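You operate a simulated robot arm through the tools that you are given. There is no shell and no other tool. Be economical: measure what you need, move in short steps, check, and stop when the job is done.

You run a simulated robot arm. Do the job below in one go: nothing can be reset, and whatever is moved stays where it is left.

Task
Check the orange and the white roller: green tray up to 0.10 mm run-out, red tray if over.
Fine: each on the spindle, dial gauge in, knob half round, dial gauge out again. Set down upright: orange guide roller, white guide roller.

It is judged by the outcome, as a careful person would: the job done as asked, and still so three seconds after it is handed in. It fails if anything else is knocked over, pushed out of place, dropped, spilled or broken.

Robot
A 6-joint arm with a two-finger parallel gripper, fixed in place. Base frame: the origin is at the foot of the arm, x ahead of it, y to its left, z up. Units: m, degrees, N and s.
With the tool pointing down near the work surface it reaches from about 0.14 to 0.5 m from the base axis. Its first joint turns from -166.0 to 166.0 degrees. Payload 4.1 kg.
The tool frame sits at the grasp point between the pads (the TCP): z along the fingers, y along the line on which they close. The tips reach 0.023 m beyond it. The gripper opens to 0.094 m. The fingers are 0.038 m wide and 0.01 m thick; the gripper's body (0.054 by 0.096 m) begins 0.039 m behind the TCP.
Orientation is that of the tool frame in the base frame, as a unit quaternion [x, y, z, w]. With the fingers straight down and closing along the base's y, the tool's x points along the base's -x, its y along +y and its z along -z.

Tools
- The arm moves only by the tool servo_tool. Its argument "targets" is a list that holds one entry, the list of rows, each a list of 7 numbers: the shift along the base's x, y, z in m, then the turn, a rotation vector about the base's x, y, z in degrees, then the closure in counts, from 0 (fully open) to 255 (shut). In form: [[[dx, dy, dz, ax, ay, az, gripper], ...]]. A call has 1 to 10 rows; each row shifts and turns the commanded pose from where the row before left it. Rows are played at 5 a second. More than 0.05 m and 8.6 degrees between two rows, or a gripper value outside its range, and nothing of the call is played. A pose out of reach is approached as far as the arm can. The call stops where the force on the tool passes 80 N (or 10 N more than at its start, if that is more) or the arm is blocked; 0.2 s more then pass. Each finger travels about 0.045 m/s and halts on what it meets, pressing with about 30 N; the grip force reading is that of the motor and also rises with nothing between the fingers. The clock runs only during rows and for 0.2 s after the last one: add rows that do not move to give the fingers time. It gives the time, the measured TCP pose, the force on the tool (base axes), the opening and the grip force at its end, in the units of the frame above (readings bear some noise), with the torque about the TCP (base axes, N m) and any sound that the robot's microphone picked up.
- Cameras (640 x 400 px; columns grow to the right, rows downward): "scene" is fixed at [0.0366, 0.5075, 1.5224]; the picture's right is [-0.50, -0.87, 0.00], its down [-0.63, 0.36, -0.68] and it looks along [0.59, -0.34, -0.73] (base axes); focal length 220 px, centre (320, 200). "wrist" rides on the gripper at [0.086, 0.016, -0.075] in the tool frame; the picture's right is [-0.18, 0.98, 0.00], its down [-0.58, -0.11, -0.81] and it looks along [-0.79, -0.15, 0.59] (tool axes); focal length 243 px, centre (320, 200). There is no depth. A picture from a camera that has moved, and an enlarged one, comes with that camera's place and axes in the base frame and with its lens. The place of the scene camera against the robot may be out by one fixed shift of up to 0.025 m in any direction.
- grab_frame(camera): a new picture of that camera. It takes no simulated time.
- lift_body(by): slides the trunk up (or, below 0, down) by that many m; the arm rides with it, the base frame stays. It gives what a move gives, with no picture.
- close_up(camera, box): a new picture of the part [left, top, right, bottom] of that camera's present view, enlarged. It takes no simulated time.
- close_job(): hands the job in; it is judged then, once.

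Work in short steps. Places have to be worked out from the pictures, the camera data and where the tool is seen: move nearer, look again, correct. Check each grasp and each placing, and mend what went wrong. You have 120 turns and 64 pictures in all, those below and enlarged ones among them. Open the gripper and draw the arm clear of the work before you hand the job in, unless the task says otherwise; then end with one line.

The tools are called after ">>>" as a command line: name --argument value ..., lists and objects as JSON in quotes. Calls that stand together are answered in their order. servo_tool: Moves the arm, as the interface text tells. Its arguments: {"type":"object","properties":{"targets":{"type":"array"}},"required":["targets"]} The other tools are called the same way: lift_body (by) slides the trunk up or down; grab_frame (camera) takes a picture; close_up (camera, box) takes an enlarged picture of a part of a camera's view; close_job () hands the job in.

At the start:

```text
t: 0.0
tcp_pos: [0.2538, 0.2598, 1.3255]
ee_rot: [-0.001, 1.0, 0.0, -0.001]
wrist_force: [-0.8, 0.1, 0.8]
moment: [-0.02, 0.02, 0.01]
gripper_width: 0.0942
finger_force: 0.0
trunk travel left (down, up): [-0.525, 0.065]
```

scene: 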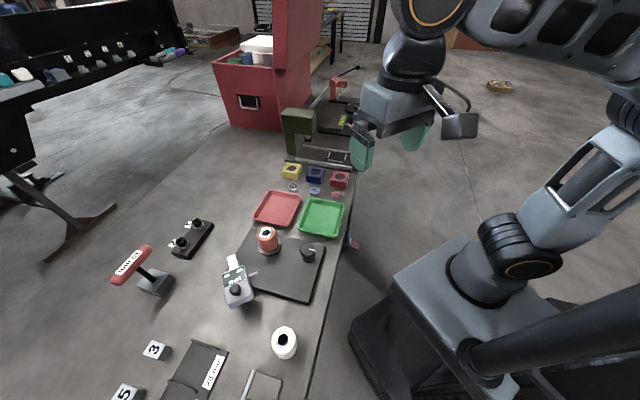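
wrist: 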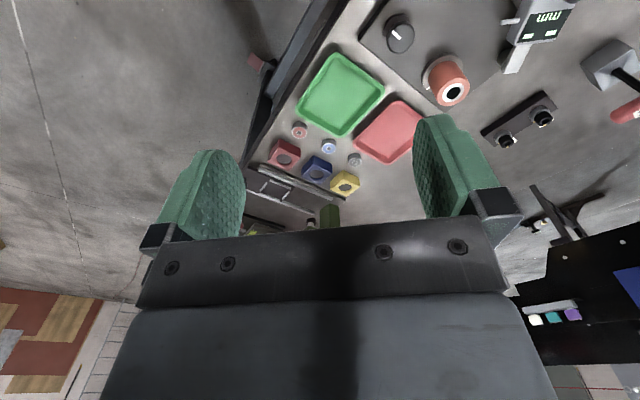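

The pictures show the orange roller apparently on the spindle already, a knob beside it, a gauge unit, trays, and the white roller further away. I'll enlarge the work area first.

>>> close_up --camera "scene" --box '[200, 180, 360, 280]'

>>> close_up --camera "scene" --box '[160, 240, 360, 365]'

>>> close_up --camera "wrist" --box '[340, 0, 580, 150]'

```text
4.00 times, centred on (280, 230) of scene
camera zoom: at [0.0366, 0.5075, 1.5224], right [-0.5, -0.87, 0.0], down [-0.63, 0.36, -0.68], along [0.59, -0.34, -0.73], focal length 882 px, centre (480, 80)
```

zoom: 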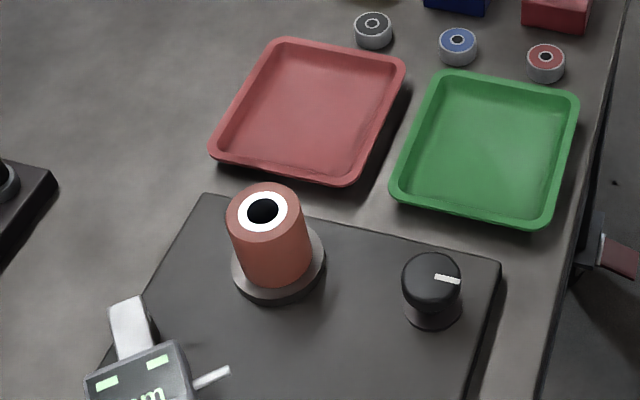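

```text
3.20 times, centred on (260, 302) of scene
camera zoom: at [0.0366, 0.5075, 1.5224], right [-0.5, -0.87, 0.0], down [-0.63, 0.36, -0.68], along [0.59, -0.34, -0.73], focal length 705 px, centre (512, -128)
```

zoom: 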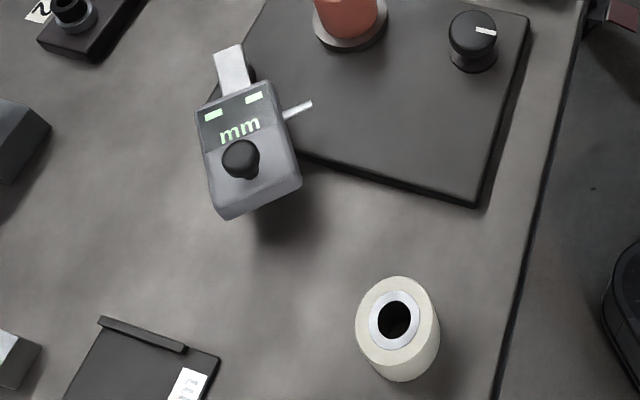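

```text
2.67 times, centred on (460, 75) of wrist
camera zoom: at [0.1677, 0.2776, 1.3989], right [0.18, 0.98, 0.0], down [0.58, -0.11, 0.81], along [0.79, -0.15, -0.59], focal length 647 px, centre (-53, 533)
```

zoom: 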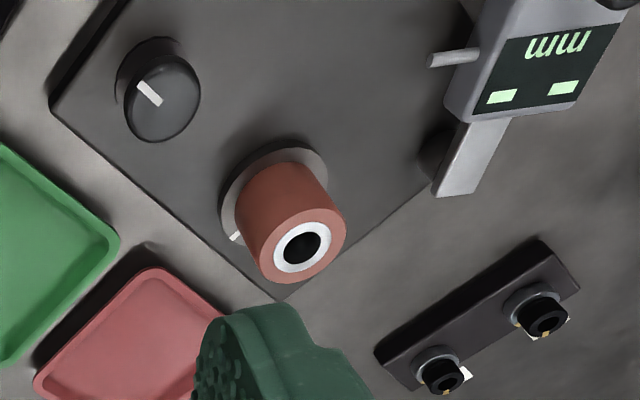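

Rough triangulation puts the orange roller near (0.43, 0.46, 1.0), but the scene camera may be offset. I'll shift the arm sideways and triangulate with the wrist camera alone.

>>> servo_tool --targets '[[[0, 0.04, 0, 0, 0, 0, 0], [0, 0.04, 0, 0, 0, 0, 0], [0, 0.04, 0, 0, 0, 0, 0], [0, 0.04, 0, 0, 0, 0, 0], [0, 0, 0, 0, 0, 0, 0], [0, 0, 0, 0, 0, 0, 0]]]'

>>> grab_frame --camera "wrist"

```text
t: 1.4
tcp_pos: [0.2547, 0.4208, 1.3243]
ee_rot: [0.0, 1.0, 0.0, 0.0]
wrist_force: [0.6, -0.5, 0.2]
moment: [0.0, 0.03, 0.01]
gripper_width: 0.0941
finger_force: 0.2
trunk travel left (down, up): [-0.525, 0.065]
```

```text
58 pictures are left
camera wrist: at [0.1684, 0.4378, 1.3991], right [0.18, 0.98, 0.0], down [0.58, -0.11, 0.81], along [0.79, -0.15, -0.59], focal length 243 px, centre (320, 200)
```

wrist: 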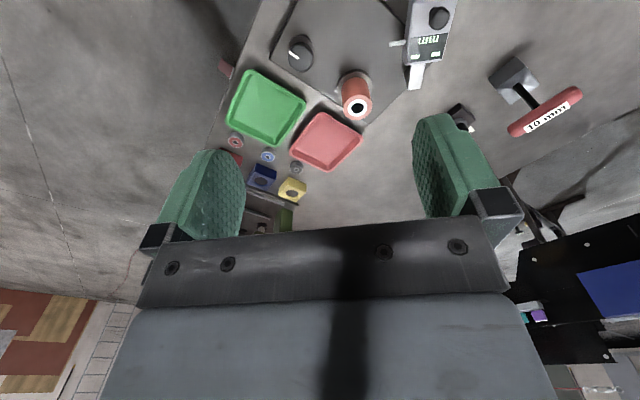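

The orange roller's top is at about (0.43, 0.457, 1.01). Now I'll enlarge the gauge and the spindle from here.

>>> close_up --camera "wrist" --box '[260, 0, 500, 150]'

>>> close_up --camera "scene" --box '[130, 230, 290, 330]'

```text
2.67 times, centred on (380, 75) of wrist
camera zoom: at [0.1684, 0.4378, 1.3991], right [0.18, 0.98, 0.0], down [0.58, -0.11, 0.81], along [0.79, -0.15, -0.59], focal length 647 px, centre (160, 533)
```

zoom: 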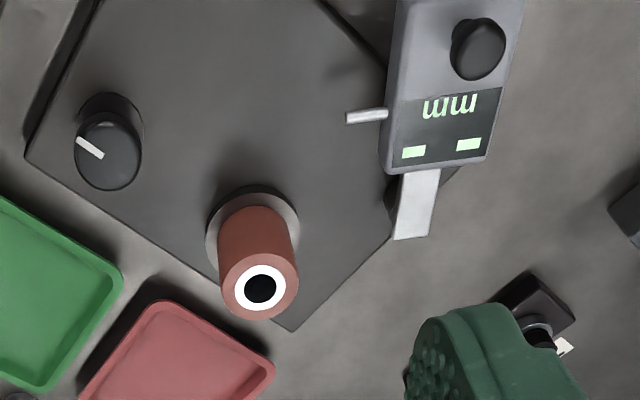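

```text
4.00 times, centred on (210, 280) of scene
camera zoom: at [0.0366, 0.5075, 1.5224], right [-0.5, -0.87, 0.0], down [-0.63, 0.36, -0.68], along [0.59, -0.34, -0.73], focal length 882 px, centre (760, -120)
```

zoom: 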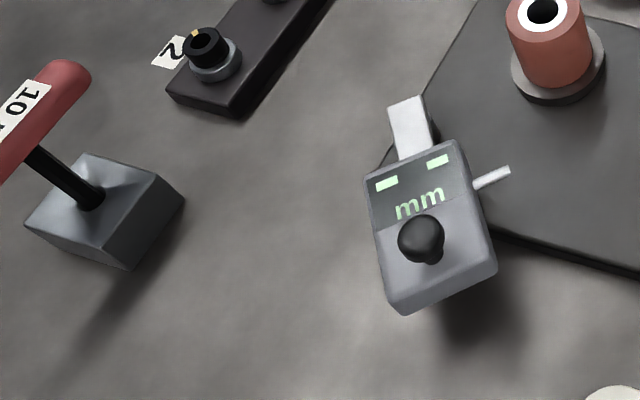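

The gauge hangs on a bar near the plate's left corner with a black handle knob on top and a probe on its side. I'll lower the trunk by 0.15 to extend reach and see closer.

>>> lift_body --by -0.15

>>> grab_frame --camera "scene"

>>> grab_frame --camera "wrist"

```text
t: 3.1
tcp_pos: [0.2549, 0.4196, 1.176]
ee_rot: [0.0, 1.0, 0.001, 0.0]
wrist_force: [-0.7, -0.3, -0.1]
moment: [-0.05, 0.03, -0.01]
gripper_width: 0.0938
finger_force: 0.1
trunk travel left (down, up): [-0.375, 0.215]
```

```text
55 pictures are left
```

scene: 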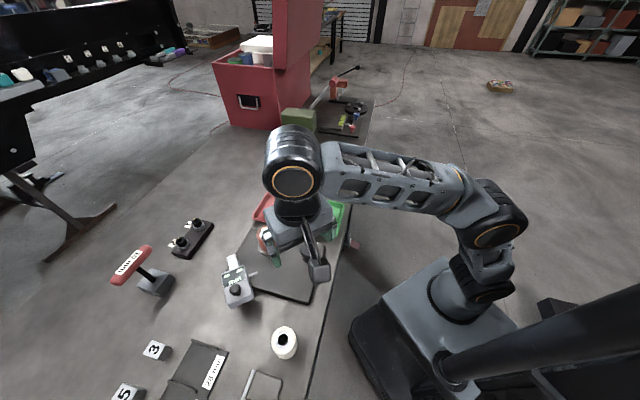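

```text
54 pictures are left
camera wrist: at [0.1685, 0.4377, 1.2492], right [0.18, 0.98, 0.0], down [0.58, -0.11, 0.81], along [0.79, -0.15, -0.59], focal length 243 px, centre (320, 200)
```

wrist: 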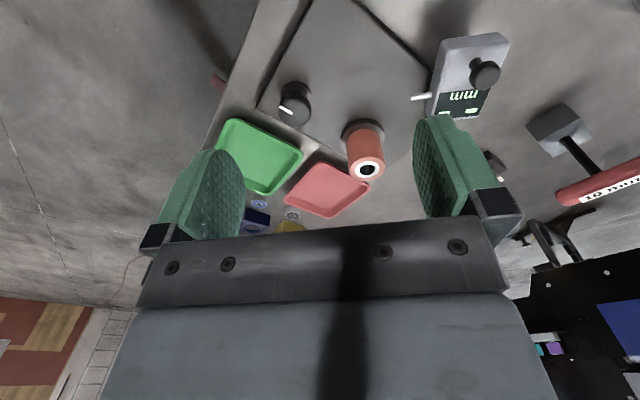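

>>> close_up --camera "wrist" --box '[400, 10, 560, 110]'

>>> close_up --camera "wrist" --box '[200, 80, 440, 230]'

```text
4.00 times, centred on (480, 60) of wrist
camera zoom: at [0.1685, 0.4377, 1.2492], right [0.18, 0.98, 0.0], down [0.58, -0.11, 0.81], along [0.79, -0.15, -0.59], focal length 970 px, centre (-320, 760)
```

zoom: 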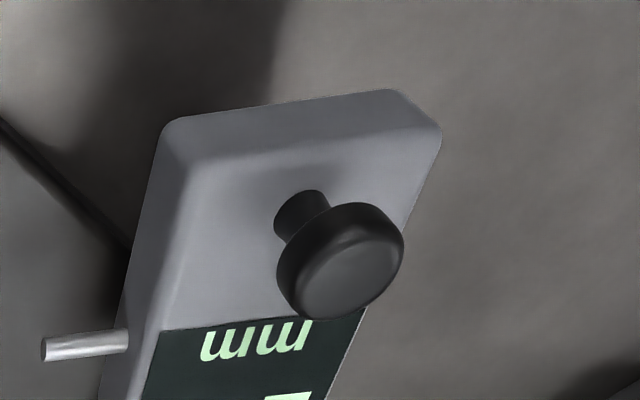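

```text
2.67 times, centred on (320, 155) of wrist
camera zoom: at [0.1685, 0.4377, 1.2492], right [0.18, 0.98, 0.0], down [0.58, -0.11, 0.81], along [0.79, -0.15, -0.59], focal length 647 px, centre (320, 320)
```

zoom: 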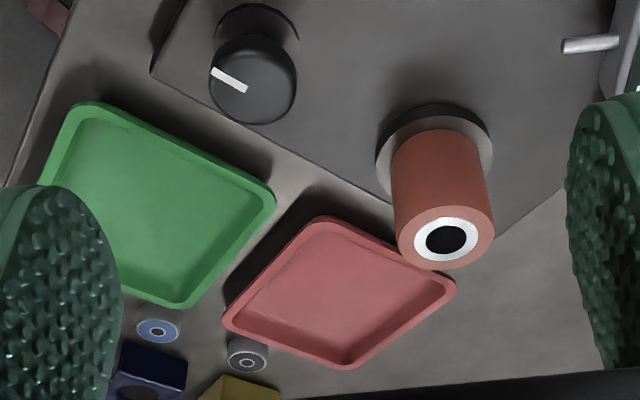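

Wrist-only triangulation: gauge handle top about (0.31, 0.573, 1.013), probe tip (0.345, 0.515, 0.98), plate top z about 0.914. I'll tilt the tool so the wrist camera looks down on the gauge.

>>> servo_tool --targets '[[[0, 0.02, 0, 0, 7.5, 0, 0], [0, 0.02, 0, 0, 7.5, 0, 0], [0, 0.02, 0, 0, 7.5, 0, 0], [0, 0.02, 0, 0, 7.5, 0, 0], [0, 0, 0, 0, 0, 0, 0], [0, 0, 0, 0, 0, 0, 0]]]'

>>> grab_frame --camera "wrist"

```text
t: 4.5
tcp_pos: [0.229, 0.4695, 1.1312]
ee_rot: [0.0, 0.966, 0.001, -0.259]
wrist_force: [0.6, 0.3, 1.0]
moment: [-0.01, 0.02, 0.02]
gripper_width: 0.0942
finger_force: 0.0
out of reach, approached as far as the arm can: row 2, 3, 4
trunk travel left (down, up): [-0.375, 0.215]
```

```text
51 pictures are left
camera wrist: at [0.1926, 0.4861, 1.2388], right [0.16, 0.98, -0.09], down [0.91, -0.11, 0.41], along [0.39, -0.15, -0.91], focal length 243 px, centre (320, 200)
```

wrist: 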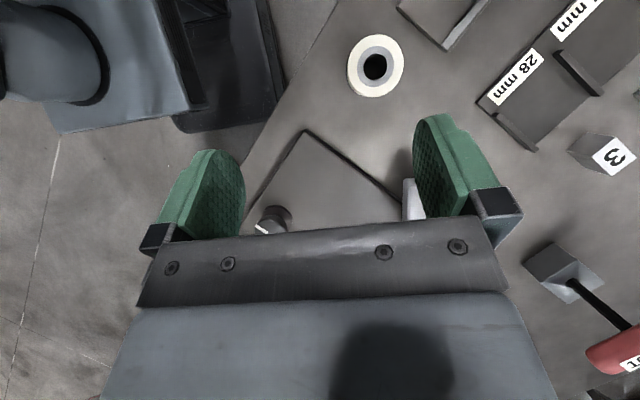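

The tilt pushed the arm to its reach limit. I'll tilt back and test how far out the arm reaches with the tool down at this trunk height.

>>> servo_tool --targets '[[[0, -0.02, 0.01, 0, -7.5, 0, 0], [0, -0.02, 0.01, 0, -7.5, 0, 0], [0.01, -0.02, 0.01, 0, -7.5, 0, 0], [0.01, 0, 0, 0, -7.5, 0, 0], [0, 0, 0, 0, 0, 0, 0], [0, 0, 0, 0, 0, 0, 0]]]'

>>> servo_tool --targets '[[[0.02, 0.01, 0, 0, 0, 0, 0], [0.02, 0.01, 0, 0, 0, 0, 0], [0.02, 0.01, 0, 0, 0, 0, 0], [0.02, 0.01, 0, 0, 0, 0, 0], [0.02, 0.0, 0, 0, 0, 0, 0], [0, 0, 0, 0, 0, 0, 0], [0, 0, 0, 0, 0, 0, 0]]]'

```text
t: 6.0
tcp_pos: [0.2513, 0.409, 1.1609]
ee_rot: [0.0, 1.0, 0.0, 0.001]
wrist_force: [0.0, 0.0, -0.7]
moment: [0.03, 0.02, -0.01]
gripper_width: 0.094
finger_force: 0.1
trunk travel left (down, up): [-0.375, 0.215]
```

```text
t: 7.5
tcp_pos: [0.3464, 0.4408, 1.1516]
ee_rot: [0.0, 1.0, 0.0, 0.0]
wrist_force: [0.3, 0.8, 0.1]
moment: [0.02, -0.01, 0.03]
gripper_width: 0.0939
finger_force: 0.1
out of reach, approached as far as the arm can: row 4, 5
trunk travel left (down, up): [-0.375, 0.215]
```

Max reach here is about 0.56 at z 1.15, and the boundary suggests lower relative to the shoulder reaches further. Now I'll pull back toward −x so the wrist camera sees the gauge and its pivot.

>>> servo_tool --targets '[[[-0.045, 0.0, 0, 0, 0, 0, 0], [-0.045, 0.01, 0, 0, 0, 0, 0], [-0.045, 0.015, 0, 0, 0, 0, 0], [-0.045, 0.015, 0, 0, 0, 0, 0], [-0.045, 0.015, 0, 0, 0, 0, 0], [0, 0, 0, 0, 0, 0, 0], [0, 0, 0, 0, 0, 0, 0]]]'

>>> grab_frame --camera "wrist"

>>> close_up --camera "wrist" --box '[260, 60, 500, 210]'

```text
t: 9.2
tcp_pos: [0.1198, 0.4964, 1.1518]
ee_rot: [0.0, 1.0, 0.0, 0.0]
wrist_force: [-0.1, 0.3, 0.0]
moment: [0.0, 0.01, 0.02]
gripper_width: 0.0941
finger_force: 0.0
trunk travel left (down, up): [-0.375, 0.215]
```

```text
50 pictures are left
camera wrist: at [0.0337, 0.5132, 1.2261], right [0.18, 0.98, 0.0], down [0.58, -0.11, 0.81], along [0.79, -0.15, -0.59], focal length 243 px, centre (320, 200)
```

wrist: 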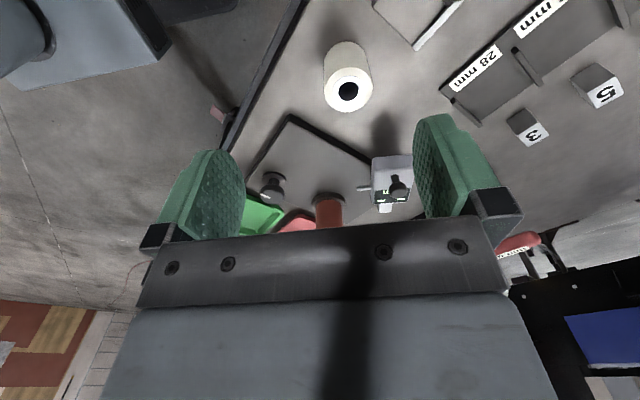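

```text
2.67 times, centred on (380, 135) of wrist
camera zoom: at [0.0337, 0.5132, 1.2261], right [0.18, 0.98, 0.0], down [0.58, -0.11, 0.81], along [0.79, -0.15, -0.59], focal length 647 px, centre (160, 373)
```

zoom: 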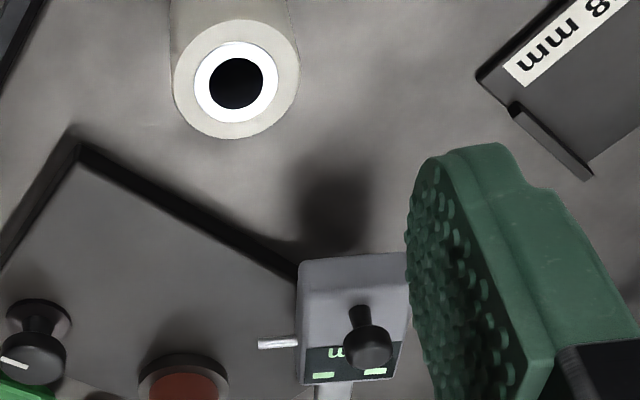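

>>> close_up --camera "scene" --box '[212, 240, 276, 312]'

```text
5.56 times, centred on (244, 276) of scene
camera zoom: at [0.0366, 0.5075, 1.5224], right [-0.5, -0.87, 0.0], down [-0.63, 0.36, -0.68], along [0.59, -0.34, -0.73], focal length 1225 px, centre (742, -222)
```

zoom: 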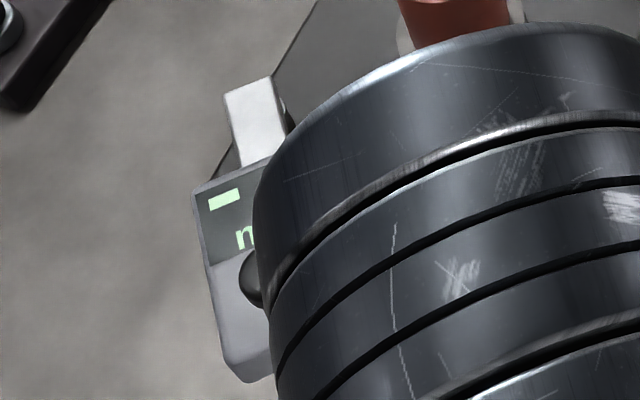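

Pivot of the gauge bar is about (0.408, 0.563), gauge pointing to −x, so it swings towards the roller (−y). I'll raise the trunk 0.1 for reach and go above the gauge handle.

>>> lift_body --by 0.1

>>> servo_tool --targets '[[[0.03, 0.01, -0.03, 0, 0, 0, 0], [0.03, 0.01, -0.03, 0, 0, 0, 0], [0.03, 0.015, -0.03, 0, 0, 0, 0], [0.03, 0.015, -0.03, 0, 0, 0, 0], [0.03, 0.015, -0.02, 0, 0, 0, 0], [0.03, 0.01, 0.0, 0, 0, 0, 0], [0.015, 0.002, 0.0, 0, 0, 0, 0], [0, 0, 0, 0, 0, 0, 0], [0, 0, 0, 0, 0, 0, 0]]]'

```text
t: 10.5
tcp_pos: [0.1202, 0.4953, 1.2507]
ee_rot: [0.0, 1.0, 0.0, 0.0]
wrist_force: [0.4, 0.2, 0.3]
moment: [-0.03, -0.01, 0.02]
gripper_width: 0.0942
finger_force: 0.1
trunk travel left (down, up): [-0.475, 0.115]
```

```text
t: 12.5
tcp_pos: [0.3076, 0.5533, 1.1034]
ee_rot: [0.0, 1.0, 0.001, 0.0]
wrist_force: [0.3, -0.3, -0.7]
moment: [0.02, 0.01, -0.02]
gripper_width: 0.0941
finger_force: 0.0
out of reach, approached as far as the arm can: row 6, 7
trunk travel left (down, up): [-0.475, 0.115]
```

Reach is 0.633 here and improves going lower. Checking alignment with the handle by picture.

>>> grab_frame --camera "scene"

>>> servo_tool --targets '[[[0.0, 0.0, -0.02, 0, 0, 0, 0], [0.005, 0.012, -0.02, 0, 0, 0, 0], [0.002, 0.008, 0.0, 0, 0, 0, 0], [0, 0, 0, 0, 0, 0, 0], [0, 0, 0, 0, 0, 0, 0]]]'

>>> grab_frame --camera "wrist"

```text
47 pictures are left
```

scene: 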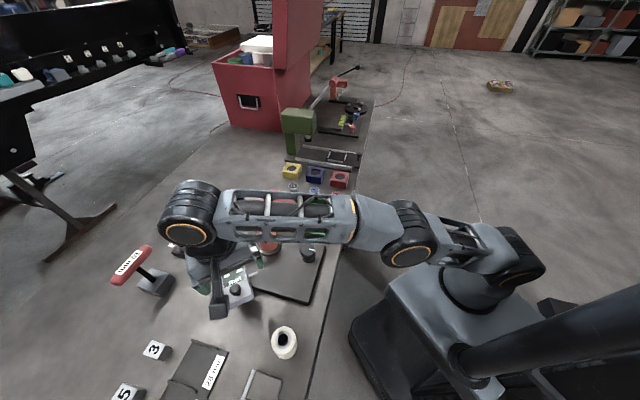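

```text
t: 13.7
tcp_pos: [0.3124, 0.5679, 1.0599]
ee_rot: [0.0, 1.0, 0.0, 0.0]
wrist_force: [-0.8, -0.2, 0.7]
moment: [0.04, -0.01, -0.02]
gripper_width: 0.0939
finger_force: 0.0
out of reach, approached as far as the arm can: row 3
trunk travel left (down, up): [-0.475, 0.115]
```

```text
46 pictures are left
camera wrist: at [0.2251, 0.5858, 1.1359], right [0.18, 0.98, 0.0], down [0.58, -0.11, 0.81], along [0.79, -0.15, -0.59], focal length 243 px, centre (320, 200)
```

wrist: 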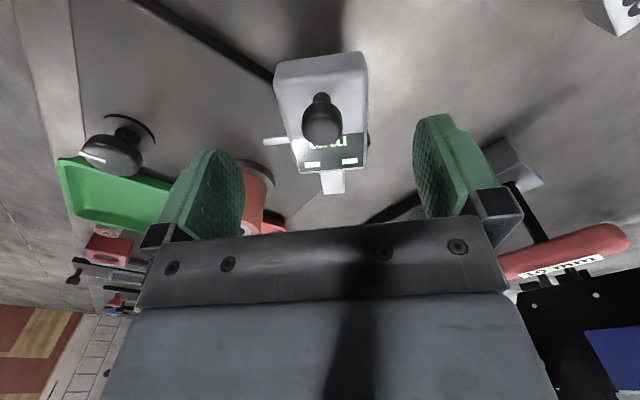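

Handle at (0.3126, 0.570), directly under the TCP. I'll lower to TCP z 1.018 and close to a loose cage of about 40 mm.

>>> servo_tool --targets '[[[0.0, 0.001, -0.02, 0, 0, 0, 0], [0.0, 0.001, -0.015, 0, 0, 0, 0], [0.0, 0.0, -0.007, 0, 0, 0, 0], [0, 0, 0, 0, 0, 0, 80], [0, 0, 0, 0, 0, 0, 146], [0, 0, 0, 0, 0, 0, 146], [0, 0, 0, 0, 0, 0, 146], [0, 0, 0, 0, 0, 0, 146]]]'

>>> grab_frame --camera "wrist"

```text
t: 15.5
tcp_pos: [0.3121, 0.5709, 1.0206]
ee_rot: [0.0, 1.0, 0.0, -0.001]
wrist_force: [0.4, -0.2, 0.3]
moment: [0.01, -0.01, 0.01]
gripper_width: 0.04
finger_force: 0.0
trunk travel left (down, up): [-0.475, 0.115]
```

```text
45 pictures are left
camera wrist: at [0.2252, 0.5876, 1.0942], right [0.18, 0.98, 0.0], down [0.58, -0.11, 0.81], along [0.79, -0.15, -0.59], focal length 243 px, centre (320, 200)
```

wrist: 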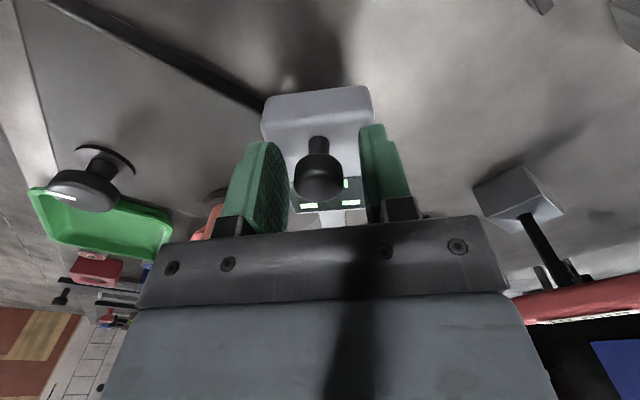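

The cage is around the handle. Swinging the first 24° along the arc around the pivot, then checking force and view.

>>> servo_tool --targets '[[[-0.0001, -0.0101, 0, 0, 0, 6, 146], [0.0008, -0.01, 0, 0, 0, 6, 146], [0.002, -0.0098, 0, 0, 0, 6, 146], [0.0029, -0.0096, 0, 0, 0, 6, 146], [0, 0, 0, 0, 0, 0, 146]]]'

>>> grab_frame --camera "wrist"

```text
t: 16.7
tcp_pos: [0.3169, 0.5307, 1.0205]
ee_rot: [-0.208, 0.978, 0.0, 0.0]
wrist_force: [0.2, 0.1, -0.1]
moment: [-0.02, 0.02, 0.0]
gripper_width: 0.0401
finger_force: 0.1
trunk travel left (down, up): [-0.475, 0.115]
```

```text
44 pictures are left
camera wrist: at [0.2318, 0.5116, 1.0944], right [-0.23, 0.97, 0.0], down [0.58, 0.14, 0.81], along [0.78, 0.19, -0.59], focal length 243 px, centre (320, 200)
```

wrist: 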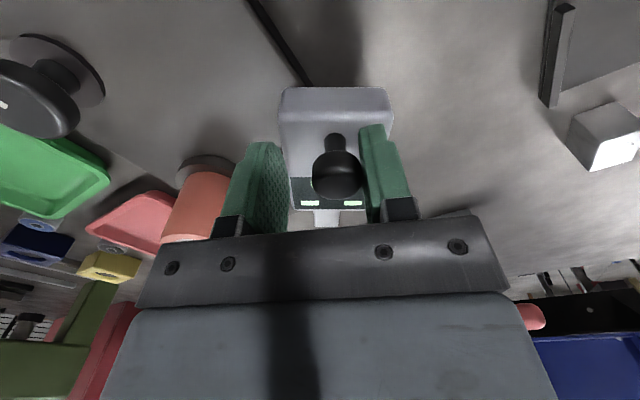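

The gauge swings with the handle freely. Continuing along the arc with small steps.

>>> servo_tool --targets '[[[0.0039, -0.0093, 0, 0, 0, 6, 146], [0.0049, -0.0088, 0, 0, 0, 6, 146], [0.0029, -0.0041, 0, 0, 0, 3, 146], [0, 0, 0, 0, 0, 0, 146]]]'

>>> grab_frame --camera "wrist"

```text
t: 17.7
tcp_pos: [0.3289, 0.5095, 1.019]
ee_rot: [-0.335, 0.942, 0.0, 0.0]
wrist_force: [0.3, -0.2, 0.0]
moment: [-0.03, 0.03, -0.04]
gripper_width: 0.0404
finger_force: 0.4
trunk travel left (down, up): [-0.475, 0.115]
```

```text
43 pictures are left
camera wrist: at [0.2518, 0.4681, 1.0943], right [-0.48, 0.88, 0.0], down [0.52, 0.28, 0.81], along [0.71, 0.38, -0.59], focal length 243 px, centre (320, 200)
```

wrist: 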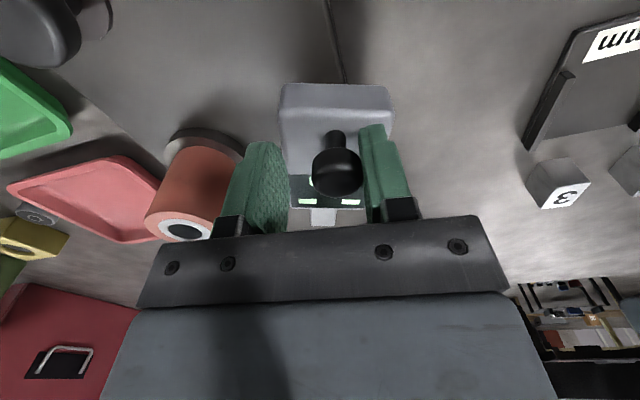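

>>> servo_tool --targets '[[[0.003, -0.0041, 0, 0, 0, 3, 146], [0.0031, -0.0039, 0, 0, 0, 3, 146], [0.0032, -0.0037, 0, 0, 0, 3, 146], [0, 0, 0, 0, 0, 0, 146]]]'

>>> grab_frame --camera "wrist"

>>> close_up --camera "scene" --box '[200, 210, 344, 300]'

```text
t: 18.7
tcp_pos: [0.3385, 0.4977, 1.0203]
ee_rot: [-0.406, 0.914, 0.0, 0.0]
wrist_force: [-0.4, -0.1, 0.3]
moment: [0.01, -0.01, 0.02]
gripper_width: 0.04
finger_force: 0.0
trunk travel left (down, up): [-0.475, 0.115]
```

```text
42 pictures are left
camera wrist: at [0.2687, 0.445, 1.0942], right [-0.61, 0.79, 0.0], down [0.47, 0.36, 0.81], along [0.64, 0.49, -0.59], focal length 243 px, centre (320, 200)
```

wrist: 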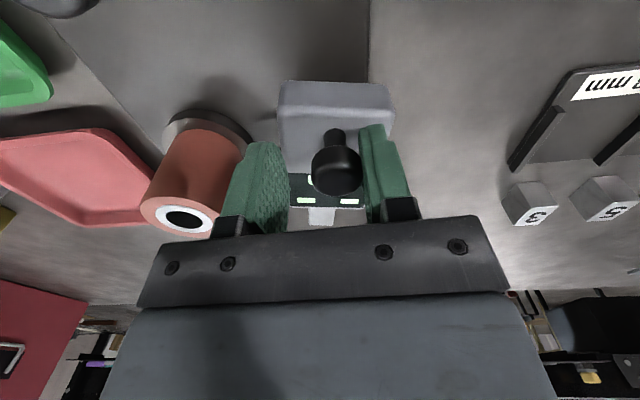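

```text
4.44 times, centred on (272, 255) of scene
camera zoom: at [0.0366, 0.5075, 1.5224], right [-0.5, -0.87, 0.0], down [-0.63, 0.36, -0.68], along [0.59, -0.34, -0.73], focal length 980 px, centre (533, -44)
```

zoom: 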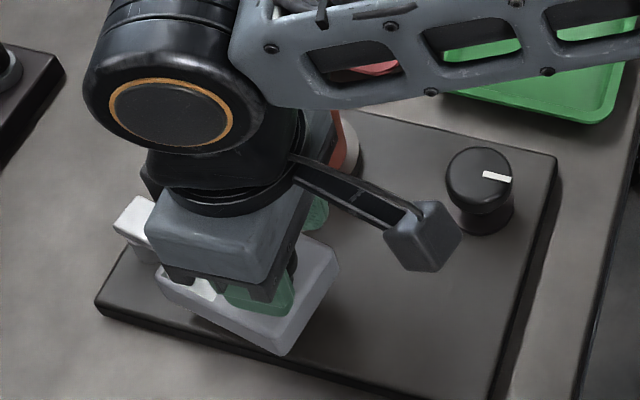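

>>> servo_tool --targets '[[[0.0034, -0.0036, 0, 0, 0, 3, 146], [0.0036, -0.0034, 0, 0, 0, 3, 146], [0, 0, 0, 0, 0, 0, 146]]]'

>>> grab_frame --camera "wrist"

```text
t: 19.5
tcp_pos: [0.3449, 0.4904, 1.0203]
ee_rot: [-0.454, 0.891, 0.001, 0.0]
wrist_force: [-0.6, -0.4, -0.1]
moment: [0.04, 0.0, -0.01]
gripper_width: 0.04
finger_force: 0.0
trunk travel left (down, up): [-0.475, 0.115]
```

```text
40 pictures are left
camera wrist: at [0.2815, 0.4309, 1.0942], right [-0.69, 0.73, 0.0], down [0.43, 0.41, 0.81], along [0.59, 0.55, -0.59], focal length 243 px, centre (320, 200)
```

wrist: 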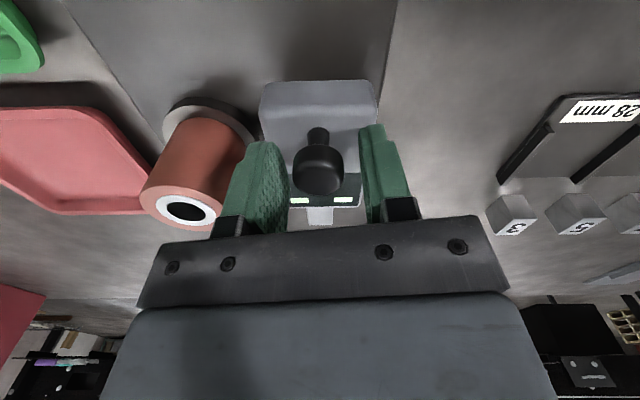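

The handle jumped ahead in the cage, so the gauge seems to have clicked into its measuring position. I'll lift straight up and inspect.

>>> servo_tool --targets '[[[0, 0, 0.03, 0, 0, 0, 146], [-0.015, -0.015, 0.04, 0, 0, 0, 146], [-0.04, -0.02, 0.02, 0, 0, 0, 146], [-0.04, -0.02, 0.02, 0, 0, 0, 146], [0, 0, 0, 0, 0, 0, 146], [0, 0, 0, 0, 0, 0, 146]]]'

>>> grab_frame --camera "wrist"

>>> close_up --camera "scene" --box '[200, 210, 344, 300]'

```text
t: 20.9
tcp_pos: [0.2526, 0.4375, 1.1318]
ee_rot: [-0.454, 0.891, 0.0, 0.001]
wrist_force: [0.6, -0.4, -0.5]
moment: [-0.01, 0.02, -0.01]
gripper_width: 0.0404
finger_force: 0.1
trunk travel left (down, up): [-0.475, 0.115]
```

```text
39 pictures are left
camera wrist: at [0.1879, 0.3769, 1.2052], right [-0.69, 0.73, 0.0], down [0.43, 0.41, 0.81], along [0.59, 0.55, -0.59], focal length 243 px, centre (320, 200)
```

wrist: 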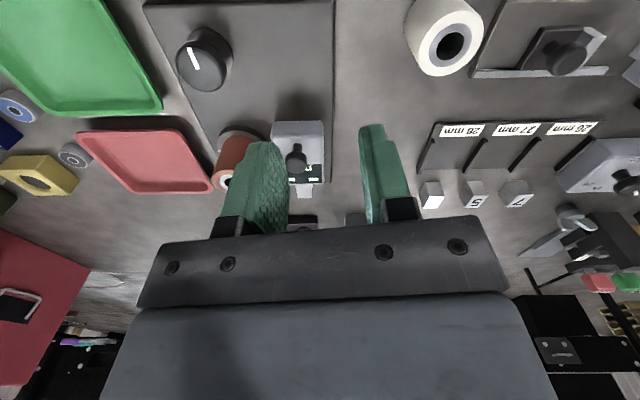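

```text
4.44 times, centred on (272, 255) of scene
camera zoom: at [0.0366, 0.5075, 1.5224], right [-0.5, -0.87, 0.0], down [-0.63, 0.36, -0.68], along [0.59, -0.34, -0.73], focal length 980 px, centre (533, -44)
```

zoom: 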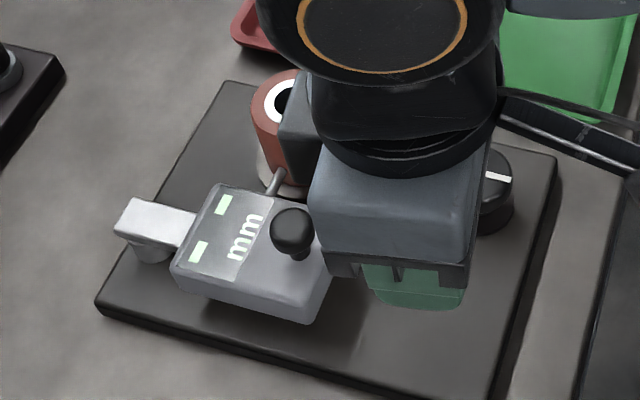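

The probe now touches the orange roller; the display still shows only dashes. Next I'll move over the black spindle knob near (0.348, 0.370, 0.962), turning the tool back to yaw about −20°.

>>> servo_tool --targets '[[[0.01, -0.01, 0, 0, 0, -8.2, 97], [0.01, -0.01, 0, 0, 0, -8.2, 97], [0.01, -0.01, 0, 0, 0, -8.2, 97], [0.01, -0.01, 0, 0, 0, -8.2, 97], [0.01, -0.01, 0, 0, 0, -8.2, 97], [0.015, -0.01, 0, 0, 0, -8.2, 97], [0.015, -0.0075, 0, 0, 0, -8.2, 97], [0.0154, 0, 0, 0, 0, -8.2, 97], [0, 0, 0, 0, 0, -8.2, 97], [0, 0, 0, 0, 0, 0, 97]]]'

>>> servo_tool --targets '[[[0, 0, -0.035, 0, 0, 0, 97], [0, 0, -0.035, 0, 0, 0, 97], [0, 0, -0.03, 0, 0, 0, 97], [0, 0, 0, 0, 0, 0, 97]]]'

>>> grab_frame --camera "wrist"

```text
t: 23.1
tcp_pos: [0.3456, 0.3677, 1.13]
ee_rot: [0.172, 0.985, 0.0, 0.0]
wrist_force: [0.5, -0.2, 0.8]
moment: [0.01, 0.02, 0.0]
gripper_width: 0.0584
finger_force: 0.1
trunk travel left (down, up): [-0.475, 0.115]
```

```text
t: 24.1
tcp_pos: [0.3449, 0.3679, 1.0289]
ee_rot: [0.172, 0.985, 0.0, 0.0]
wrist_force: [0.1, -0.7, -0.7]
moment: [0.01, 0.03, 0.0]
gripper_width: 0.0586
finger_force: 0.2
trunk travel left (down, up): [-0.475, 0.115]
```

```text
37 pictures are left
camera wrist: at [0.2693, 0.4139, 1.1032], right [0.51, 0.86, 0.0], down [0.51, -0.3, 0.81], along [0.7, -0.41, -0.59], focal length 243 px, centre (320, 200)
```

wrist: 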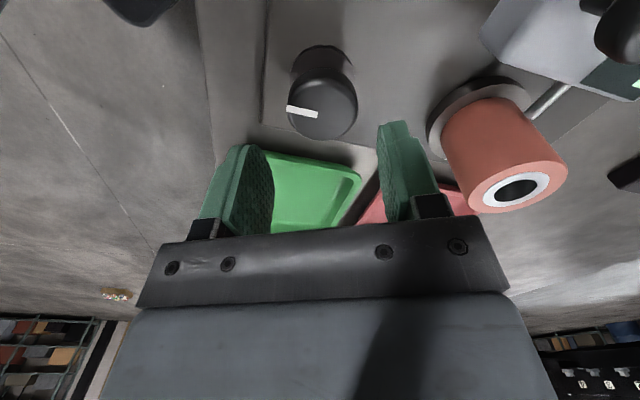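

Knob centre confirmed at (0.348, 0.370), pointer towards about 239° in the base frame. Lowering and gripping it.

>>> servo_tool --targets '[[[0.003, 0.002, -0.03, 0, 0, 0, 97], [0, 0, -0.03, 0, 0, 0, 97], [0, 0, -0.013, 0, 0, 0, 97], [0, 0, 0, 0, 0, 0, 130], [0, 0, 0, 0, 0, 0, 160], [0, 0, 0, 0, 0, 0, 170], [0, 0, 0, 0, 0, 0, 170]]]'

>>> grab_frame --camera "wrist"

```text
t: 25.7
tcp_pos: [0.3465, 0.3657, 0.963]
ee_rot: [0.171, 0.985, 0.003, 0.003]
wrist_force: [-3.9, -18.9, 71.4]
moment: [-2.66, 2.0, 0.49]
gripper_width: 0.0496
finger_force: 20.6
trunk travel left (down, up): [-0.475, 0.115]
```

```text
36 pictures are left
camera wrist: at [0.2705, 0.4107, 1.0375], right [0.51, 0.86, 0.01], down [0.51, -0.31, 0.81], along [0.7, -0.4, -0.59], focal length 243 px, centre (320, 200)
```

wrist: 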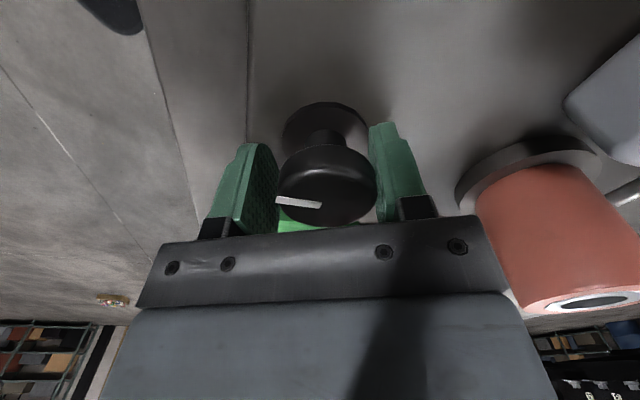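

The fingertips pressed onto the knob's lower flange (71 N up). I'll raise slightly to clear it before closing on the cap.

>>> servo_tool --targets '[[[0.0015, 0.004, 0.008, 0, 0, 0, 97], [0, 0, 0, 0, 0, 0, 97], [0, 0, 0, 0, 0, 0, 97]]]'

>>> grab_frame --camera "wrist"

```text
t: 26.5
tcp_pos: [0.3489, 0.3731, 0.9634]
ee_rot: [0.172, 0.985, -0.001, -0.001]
wrist_force: [0.7, -1.8, 4.3]
moment: [0.02, -0.1, -0.12]
gripper_width: 0.0575
finger_force: 0.1
trunk travel left (down, up): [-0.475, 0.115]
```

```text
35 pictures are left
camera wrist: at [0.2735, 0.4189, 1.0376], right [0.51, 0.86, 0.0], down [0.51, -0.3, 0.81], along [0.69, -0.41, -0.59], focal length 243 px, centre (320, 200)
```

wrist: 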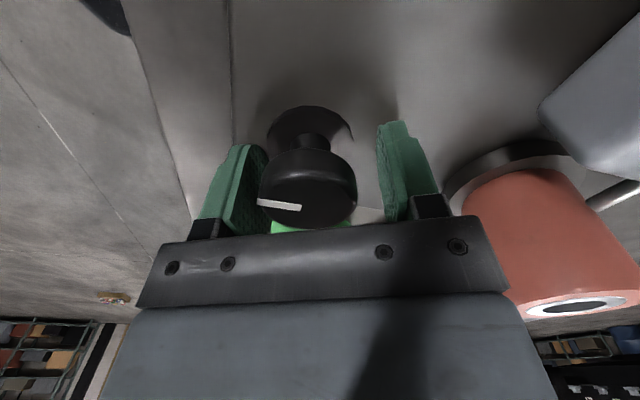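

Knob centre is actually about (0.350, 0.366); shifting there, raising 6 mm, and closing onto the cap.

>>> servo_tool --targets '[[[0, 0, 0.007, 0, 0, 0, 97], [0.0, -0.0065, 0, 0, 0, 0, 97], [0, 0, 0, 0, 0, 0, 130], [0, 0, 0, 0, 0, 0, 150], [0, 0, 0, 0, 0, 0, 165], [0, 0, 0, 0, 0, 0, 180], [0, 0, 0, 0, 0, 0, 180]]]'

>>> grab_frame --camera "wrist"

```text
t: 28.1
tcp_pos: [0.35, 0.3681, 0.9704]
ee_rot: [0.172, 0.985, 0.0, 0.0]
wrist_force: [2.8, 11.9, -1.4]
moment: [0.48, -0.14, -0.02]
gripper_width: 0.0413
finger_force: 45.2
trunk travel left (down, up): [-0.475, 0.115]
```

```text
34 pictures are left
camera wrist: at [0.2746, 0.4139, 1.0457], right [0.51, 0.86, 0.0], down [0.51, -0.3, 0.81], along [0.7, -0.41, -0.59], focal length 243 px, centre (320, 200)
```

wrist: 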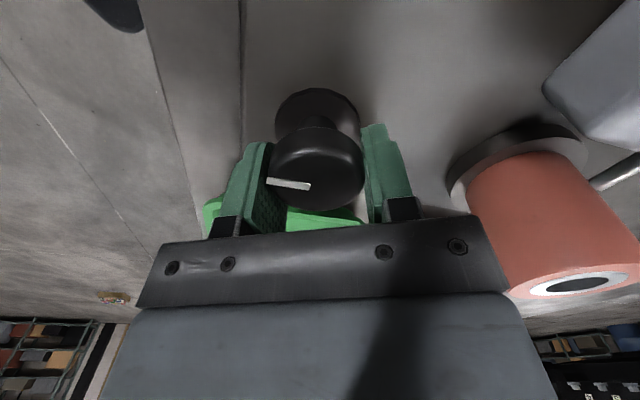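

Gripped at 41 mm with a small side load, so I'll centre 2 mm in +y and start turning.

>>> servo_tool --targets '[[[0.0005, 0.002, 0, 0, 0, 0, 185], [0, 0, 0, 0, 0, 8, 185], [0, 0, 0, 0, 0, 8, 185], [0, 0, 0, 0, 0, 8, 185], [0, 0, 0, 0, 0, 0, 185]]]'

>>> grab_frame --camera "wrist"

```text
t: 29.3
tcp_pos: [0.3519, 0.372, 0.9714]
ee_rot: [-0.038, 0.999, 0.0, 0.0]
wrist_force: [5.9, 20.9, 3.7]
moment: [-0.22, 0.74, -0.14]
gripper_width: 0.0415
finger_force: 45.0
trunk travel left (down, up): [-0.475, 0.115]
```

```text
33 pictures are left
camera wrist: at [0.2636, 0.3823, 1.0457], right [0.11, 0.99, 0.0], down [0.59, -0.07, 0.81], along [0.8, -0.09, -0.59], focal length 243 px, centre (320, 200)
```

wrist: 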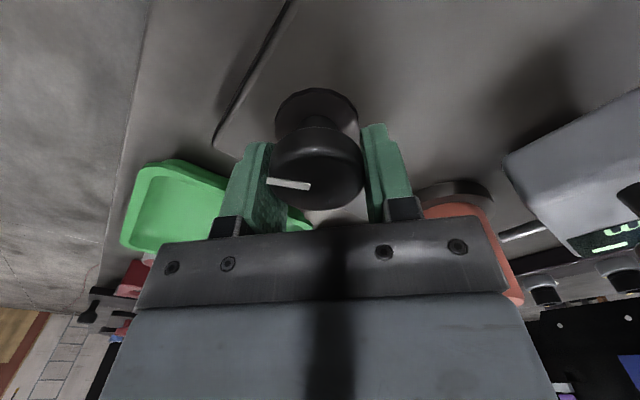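

The knob turns with the gripper. Compensating the remaining offset and continuing the turn.

>>> servo_tool --targets '[[[0.001, 0.003, 0, 0, 0, 8, 185], [0, 0, 0, 0, 0, 8, 185], [0, 0, 0, 0, 0, 8, 185], [0, 0, 0, 0, 0, 8, 185], [0, 0, 0, 0, 0, 0, 185]]]'

```text
t: 30.5
tcp_pos: [0.3502, 0.3761, 0.9713]
ee_rot: [-0.312, 0.95, 0.0, -0.001]
wrist_force: [-16.1, 30.5, 3.2]
moment: [0.77, 0.47, -0.26]
gripper_width: 0.0418
finger_force: 44.7
trunk travel left (down, up): [-0.475, 0.115]
```

The drift of the measured pose fits the grip being 9 mm off the knob axis (axis at about (0.342, 0.371)). I'll follow that small circle while turning on.

>>> servo_tool --targets '[[[-0.002, 0.001, 0, 0, 0, 8, 185], [-0.0009, 0.0008, 0, 0, 0, 8, 185], [-0.001, 0.0006, 0, 0, 0, 8, 185], [-0.0011, 0.0006, 0, 0, 0, 8, 185], [-0.0011, 0.0003, 0, 0, 0, 8, 185], [0, 0, 0, 0, 0, 0, 185]]]'

>>> grab_frame --camera "wrist"

```text
t: 31.9
tcp_pos: [0.3445, 0.3796, 0.9712]
ee_rot: [-0.618, 0.786, -0.001, 0.0]
wrist_force: [-5.6, 27.3, 1.9]
moment: [1.07, 0.3, -0.06]
gripper_width: 0.0415
finger_force: 45.4
trunk travel left (down, up): [-0.475, 0.115]
```

```text
32 pictures are left
camera wrist: at [0.3087, 0.2997, 1.0457], right [-0.91, 0.41, 0.0], down [0.24, 0.54, 0.81], along [0.33, 0.73, -0.59], focal length 243 px, centre (320, 200)
```

wrist: 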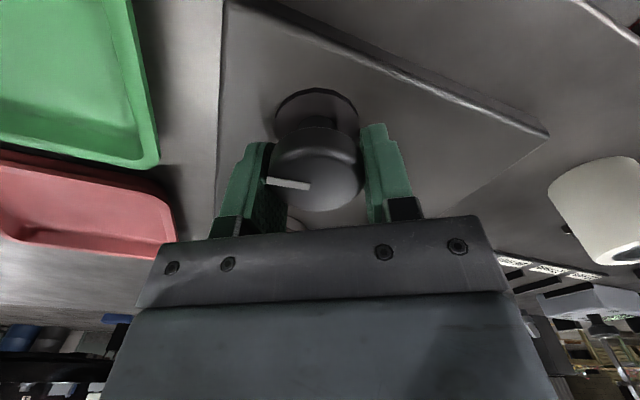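

>>> servo_tool --targets '[[[-0.0015, 0.0015, 0, 0, 0, 8, 185], [-0.0012, 0.0, 0, 0, 0, 8, 185], [-0.0012, -0.0001, 0, 0, 0, 8, 185], [-0.0012, -0.0003, 0, 0, 0, 8, 185], [-0.0011, -0.0005, 0, 0, 0, 8, 185], [0, 0, 0, 0, 0, 0, 185]]]'

>>> servo_tool --targets '[[[-0.001, -0.0006, 0, 0, 0, 8, 185], [-0.001, -0.0007, 0, 0, 0, 8, 185], [-0.0009, -0.0008, 0, 0, 0, 8, 185], [-0.0008, -0.0009, 0, 0, 0, 8, 185], [-0.0007, -0.001, 0, 0, 0, 8, 185], [-0.0004, -0.0006, 0, 0, 0, 6, 185], [0, 0, 0, 0, 0, 0, 185]]]'

>>> grab_frame --camera "wrist"

```text
t: 33.3
tcp_pos: [0.3393, 0.3787, 0.972]
ee_rot: [0.849, -0.528, 0.001, 0.0]
wrist_force: [3.3, 24.6, 7.2]
moment: [-0.83, -0.33, 0.13]
gripper_width: 0.0414
finger_force: 44.9
trunk travel left (down, up): [-0.475, 0.115]
```

```text
t: 34.9
tcp_pos: [0.3353, 0.3738, 0.9711]
ee_rot: [0.988, -0.153, 0.0, 0.0]
wrist_force: [9.7, 18.2, 6.3]
moment: [0.1, -0.82, 0.17]
gripper_width: 0.0415
finger_force: 45.3
trunk travel left (down, up): [-0.475, 0.115]
```

```text
31 pictures are left
camera wrist: at [0.4131, 0.3328, 1.0458], right [-0.47, -0.88, 0.0], down [-0.52, 0.28, 0.81], along [-0.71, 0.38, -0.59], focal length 243 px, centre (320, 200)
```

wrist: 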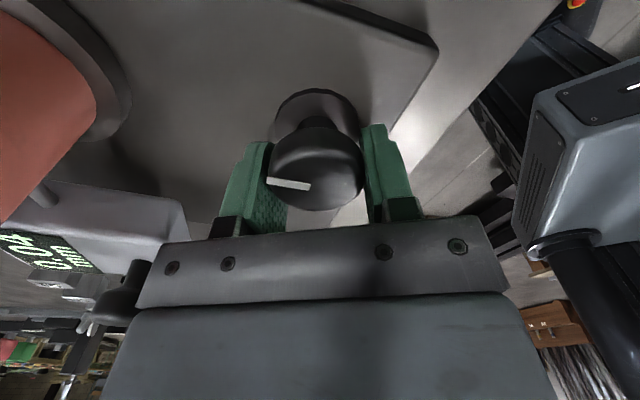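

Turned 182° in total and the display now shows a value. Zooming on it.

>>> close_up --camera "wrist" --box '[0, 215, 112, 285]'

```text
5.71 times, centred on (56, 250) of wrist
camera zoom: at [0.4131, 0.3328, 1.0458], right [-0.47, -0.88, 0.0], down [-0.52, 0.28, 0.81], along [-0.71, 0.38, -0.59], focal length 1386 px, centre (1829, -86)
```

zoom: 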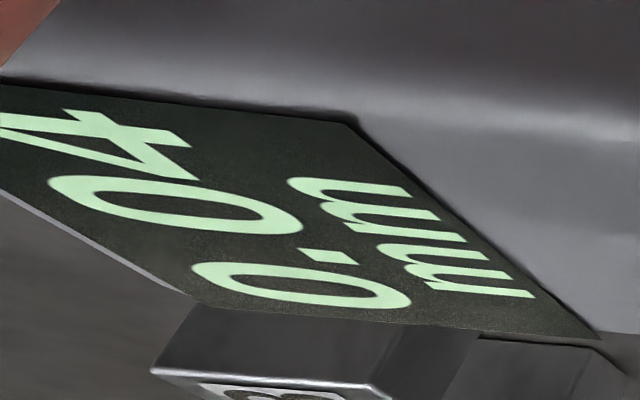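

Reading for the orange roller: 0.04 mm, so it goes to the green tray. Releasing the knob, lifting, and turning back to go above the gauge handle.

>>> servo_tool --targets '[[[0, 0, 0, 0, 0, 0, 110], [0, 0, 0, 0, 0, 0, 97], [0, 0, 0, 0, 0, 0, 97], [0, 0, 0.03, 0, 0, 0, 97], [0, 0, 0.04, 0, 0, 0, 97], [0, 0, 0.04, 0, 0, 0, 97], [0, 0, 0, 0, 0, -8.3, 97], [0, 0, 0, 0, 0, -8.3, 97], [0, 0, 0, 0, 0, -8.3, 97], [0, 0, 0, 0, 0, -8.3, 97]]]'

>>> servo_tool --targets '[[[0, 0.01, 0, 0, 0, -8.3, 110], [0, 0.01, 0, 0, 0, -8.3, 120], [0, 0.01, 0, 0, 0, -8.3, 120], [0, 0.01, 0, 0, 0, -8.3, 120], [0, 0.02, 0, 0, 0, -8.3, 120], [0, 0.02, 0, 0, 0, -8.3, 120], [0.005, 0.02, 0, 0, 0, -8.3, 120], [0.005, 0.014, 0, 0, 0, -8.3, 120], [0, 0, 0, 0, 0, -8.3, 120], [0, 0, 0, 0, 0, 0, 120]]]'

>>> grab_frame --camera "wrist"

```text
t: 37.1
tcp_pos: [0.334, 0.3731, 1.0824]
ee_rot: [0.902, -0.432, 0.0, 0.0]
wrist_force: [0.8, 0.1, -0.2]
moment: [0.01, 0.0, -0.03]
gripper_width: 0.0585
finger_force: 0.0
trunk travel left (down, up): [-0.475, 0.115]
```

```text
t: 39.3
tcp_pos: [0.3441, 0.4863, 1.082]
ee_rot: [-0.455, 0.89, 0.0, 0.0]
wrist_force: [0.6, 0.0, -0.1]
moment: [-0.01, 0.0, -0.01]
gripper_width: 0.0495
finger_force: 0.0
trunk travel left (down, up): [-0.475, 0.115]
```

```text
29 pictures are left
camera wrist: at [0.2814, 0.4261, 1.1561], right [-0.69, 0.72, 0.0], down [0.43, 0.41, 0.81], along [0.58, 0.56, -0.59], focal length 243 px, centre (320, 200)
```

wrist: 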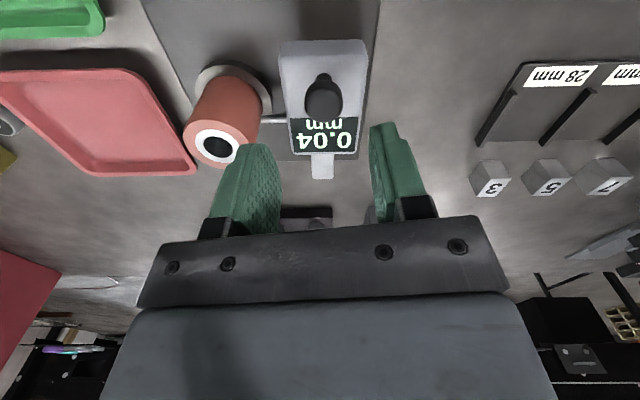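

Clear "0.04 mm". The handle is right below; I'll lower around it and swing the gauge back out.

>>> servo_tool --targets '[[[-0.002, 0, -0.02, 0, 0, 0, 120], [0, 0, -0.025, 0, 0, 0, 120], [0, 0, -0.017, 0, 0, 0, 120], [0, 0, 0, 0, 0, 0, 146], [0, 0, 0, 0, 0, 0, 146]]]'

>>> servo_tool --targets '[[[-0.0036, 0.0034, 0, 0, 0, -3, 146], [-0.0034, 0.0036, 0, 0, 0, -3, 146], [-0.0032, 0.0037, 0, 0, 0, -3, 146], [-0.0031, 0.0039, 0, 0, 0, -3, 146], [-0.0059, 0.0082, 0, 0, 0, -6, 146], [-0.0049, 0.0088, 0, 0, 0, -6, 146], [-0.0039, 0.0093, 0, 0, 0, -6, 146], [-0.0029, 0.0096, 0, 0, 0, -6, 146], [0, 0, 0, 0, 0, 0, 146]]]'

>>> grab_frame --camera "wrist"

```text
t: 40.5
tcp_pos: [0.3436, 0.4852, 1.0197]
ee_rot: [-0.456, 0.89, 0.0, 0.0]
wrist_force: [0.7, 0.1, -0.5]
moment: [0.01, 0.02, -0.03]
gripper_width: 0.0399
finger_force: 0.0
trunk travel left (down, up): [-0.475, 0.115]
```

```text
t: 42.5
tcp_pos: [0.3124, 0.5373, 1.0194]
ee_rot: [-0.158, 0.987, 0.0, 0.0]
wrist_force: [-0.1, 0.2, 0.2]
moment: [0.0, 0.05, -0.02]
gripper_width: 0.0401
finger_force: 0.1
trunk travel left (down, up): [-0.475, 0.115]
```

```text
28 pictures are left
camera wrist: at [0.2245, 0.5258, 1.0938], right [-0.13, 0.99, 0.0], down [0.59, 0.08, 0.81], along [0.8, 0.11, -0.59], focal length 243 px, centre (320, 200)
```

wrist: 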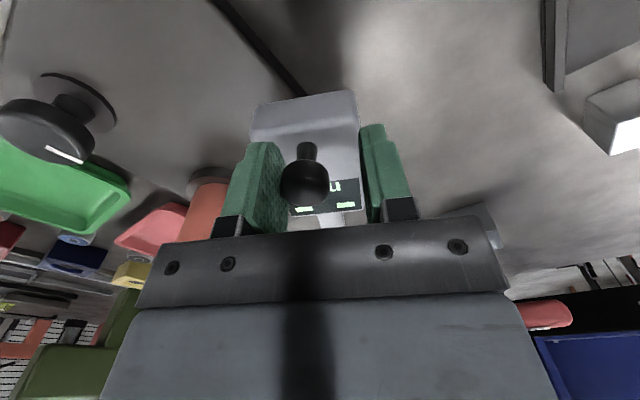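

>>> servo_tool --targets '[[[-0.002, 0.0098, 0, 0, 0, -6, 146], [-0.0008, 0.01, 0, 0, 0, -6, 146], [0.0001, 0.0101, 0, 0, 0, -6, 146], [0.0, 0.004, 0, 0, 0, 0, 146], [0.0, 0.003, 0, 0, 0, 0, 146], [0, 0, 0, 0, 0, 0, 146]]]'

>>> grab_frame --camera "wrist"

```text
t: 43.9
tcp_pos: [0.3084, 0.5726, 1.0207]
ee_rot: [-0.002, 1.0, 0.0, 0.0]
wrist_force: [1.2, 0.8, 0.5]
moment: [-0.01, 0.0, 0.03]
gripper_width: 0.0399
finger_force: 0.0
trunk travel left (down, up): [-0.475, 0.115]
```

```text
27 pictures are left
camera wrist: at [0.2225, 0.5902, 1.0939], right [0.18, 0.98, 0.0], down [0.58, -0.11, 0.81], along [0.79, -0.14, -0.59], focal length 243 px, centre (320, 200)
```

wrist: 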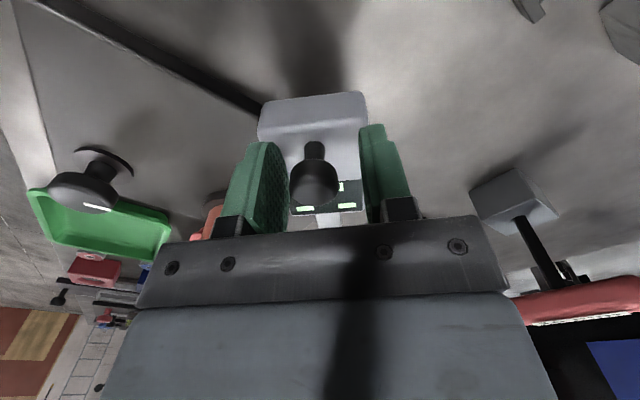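

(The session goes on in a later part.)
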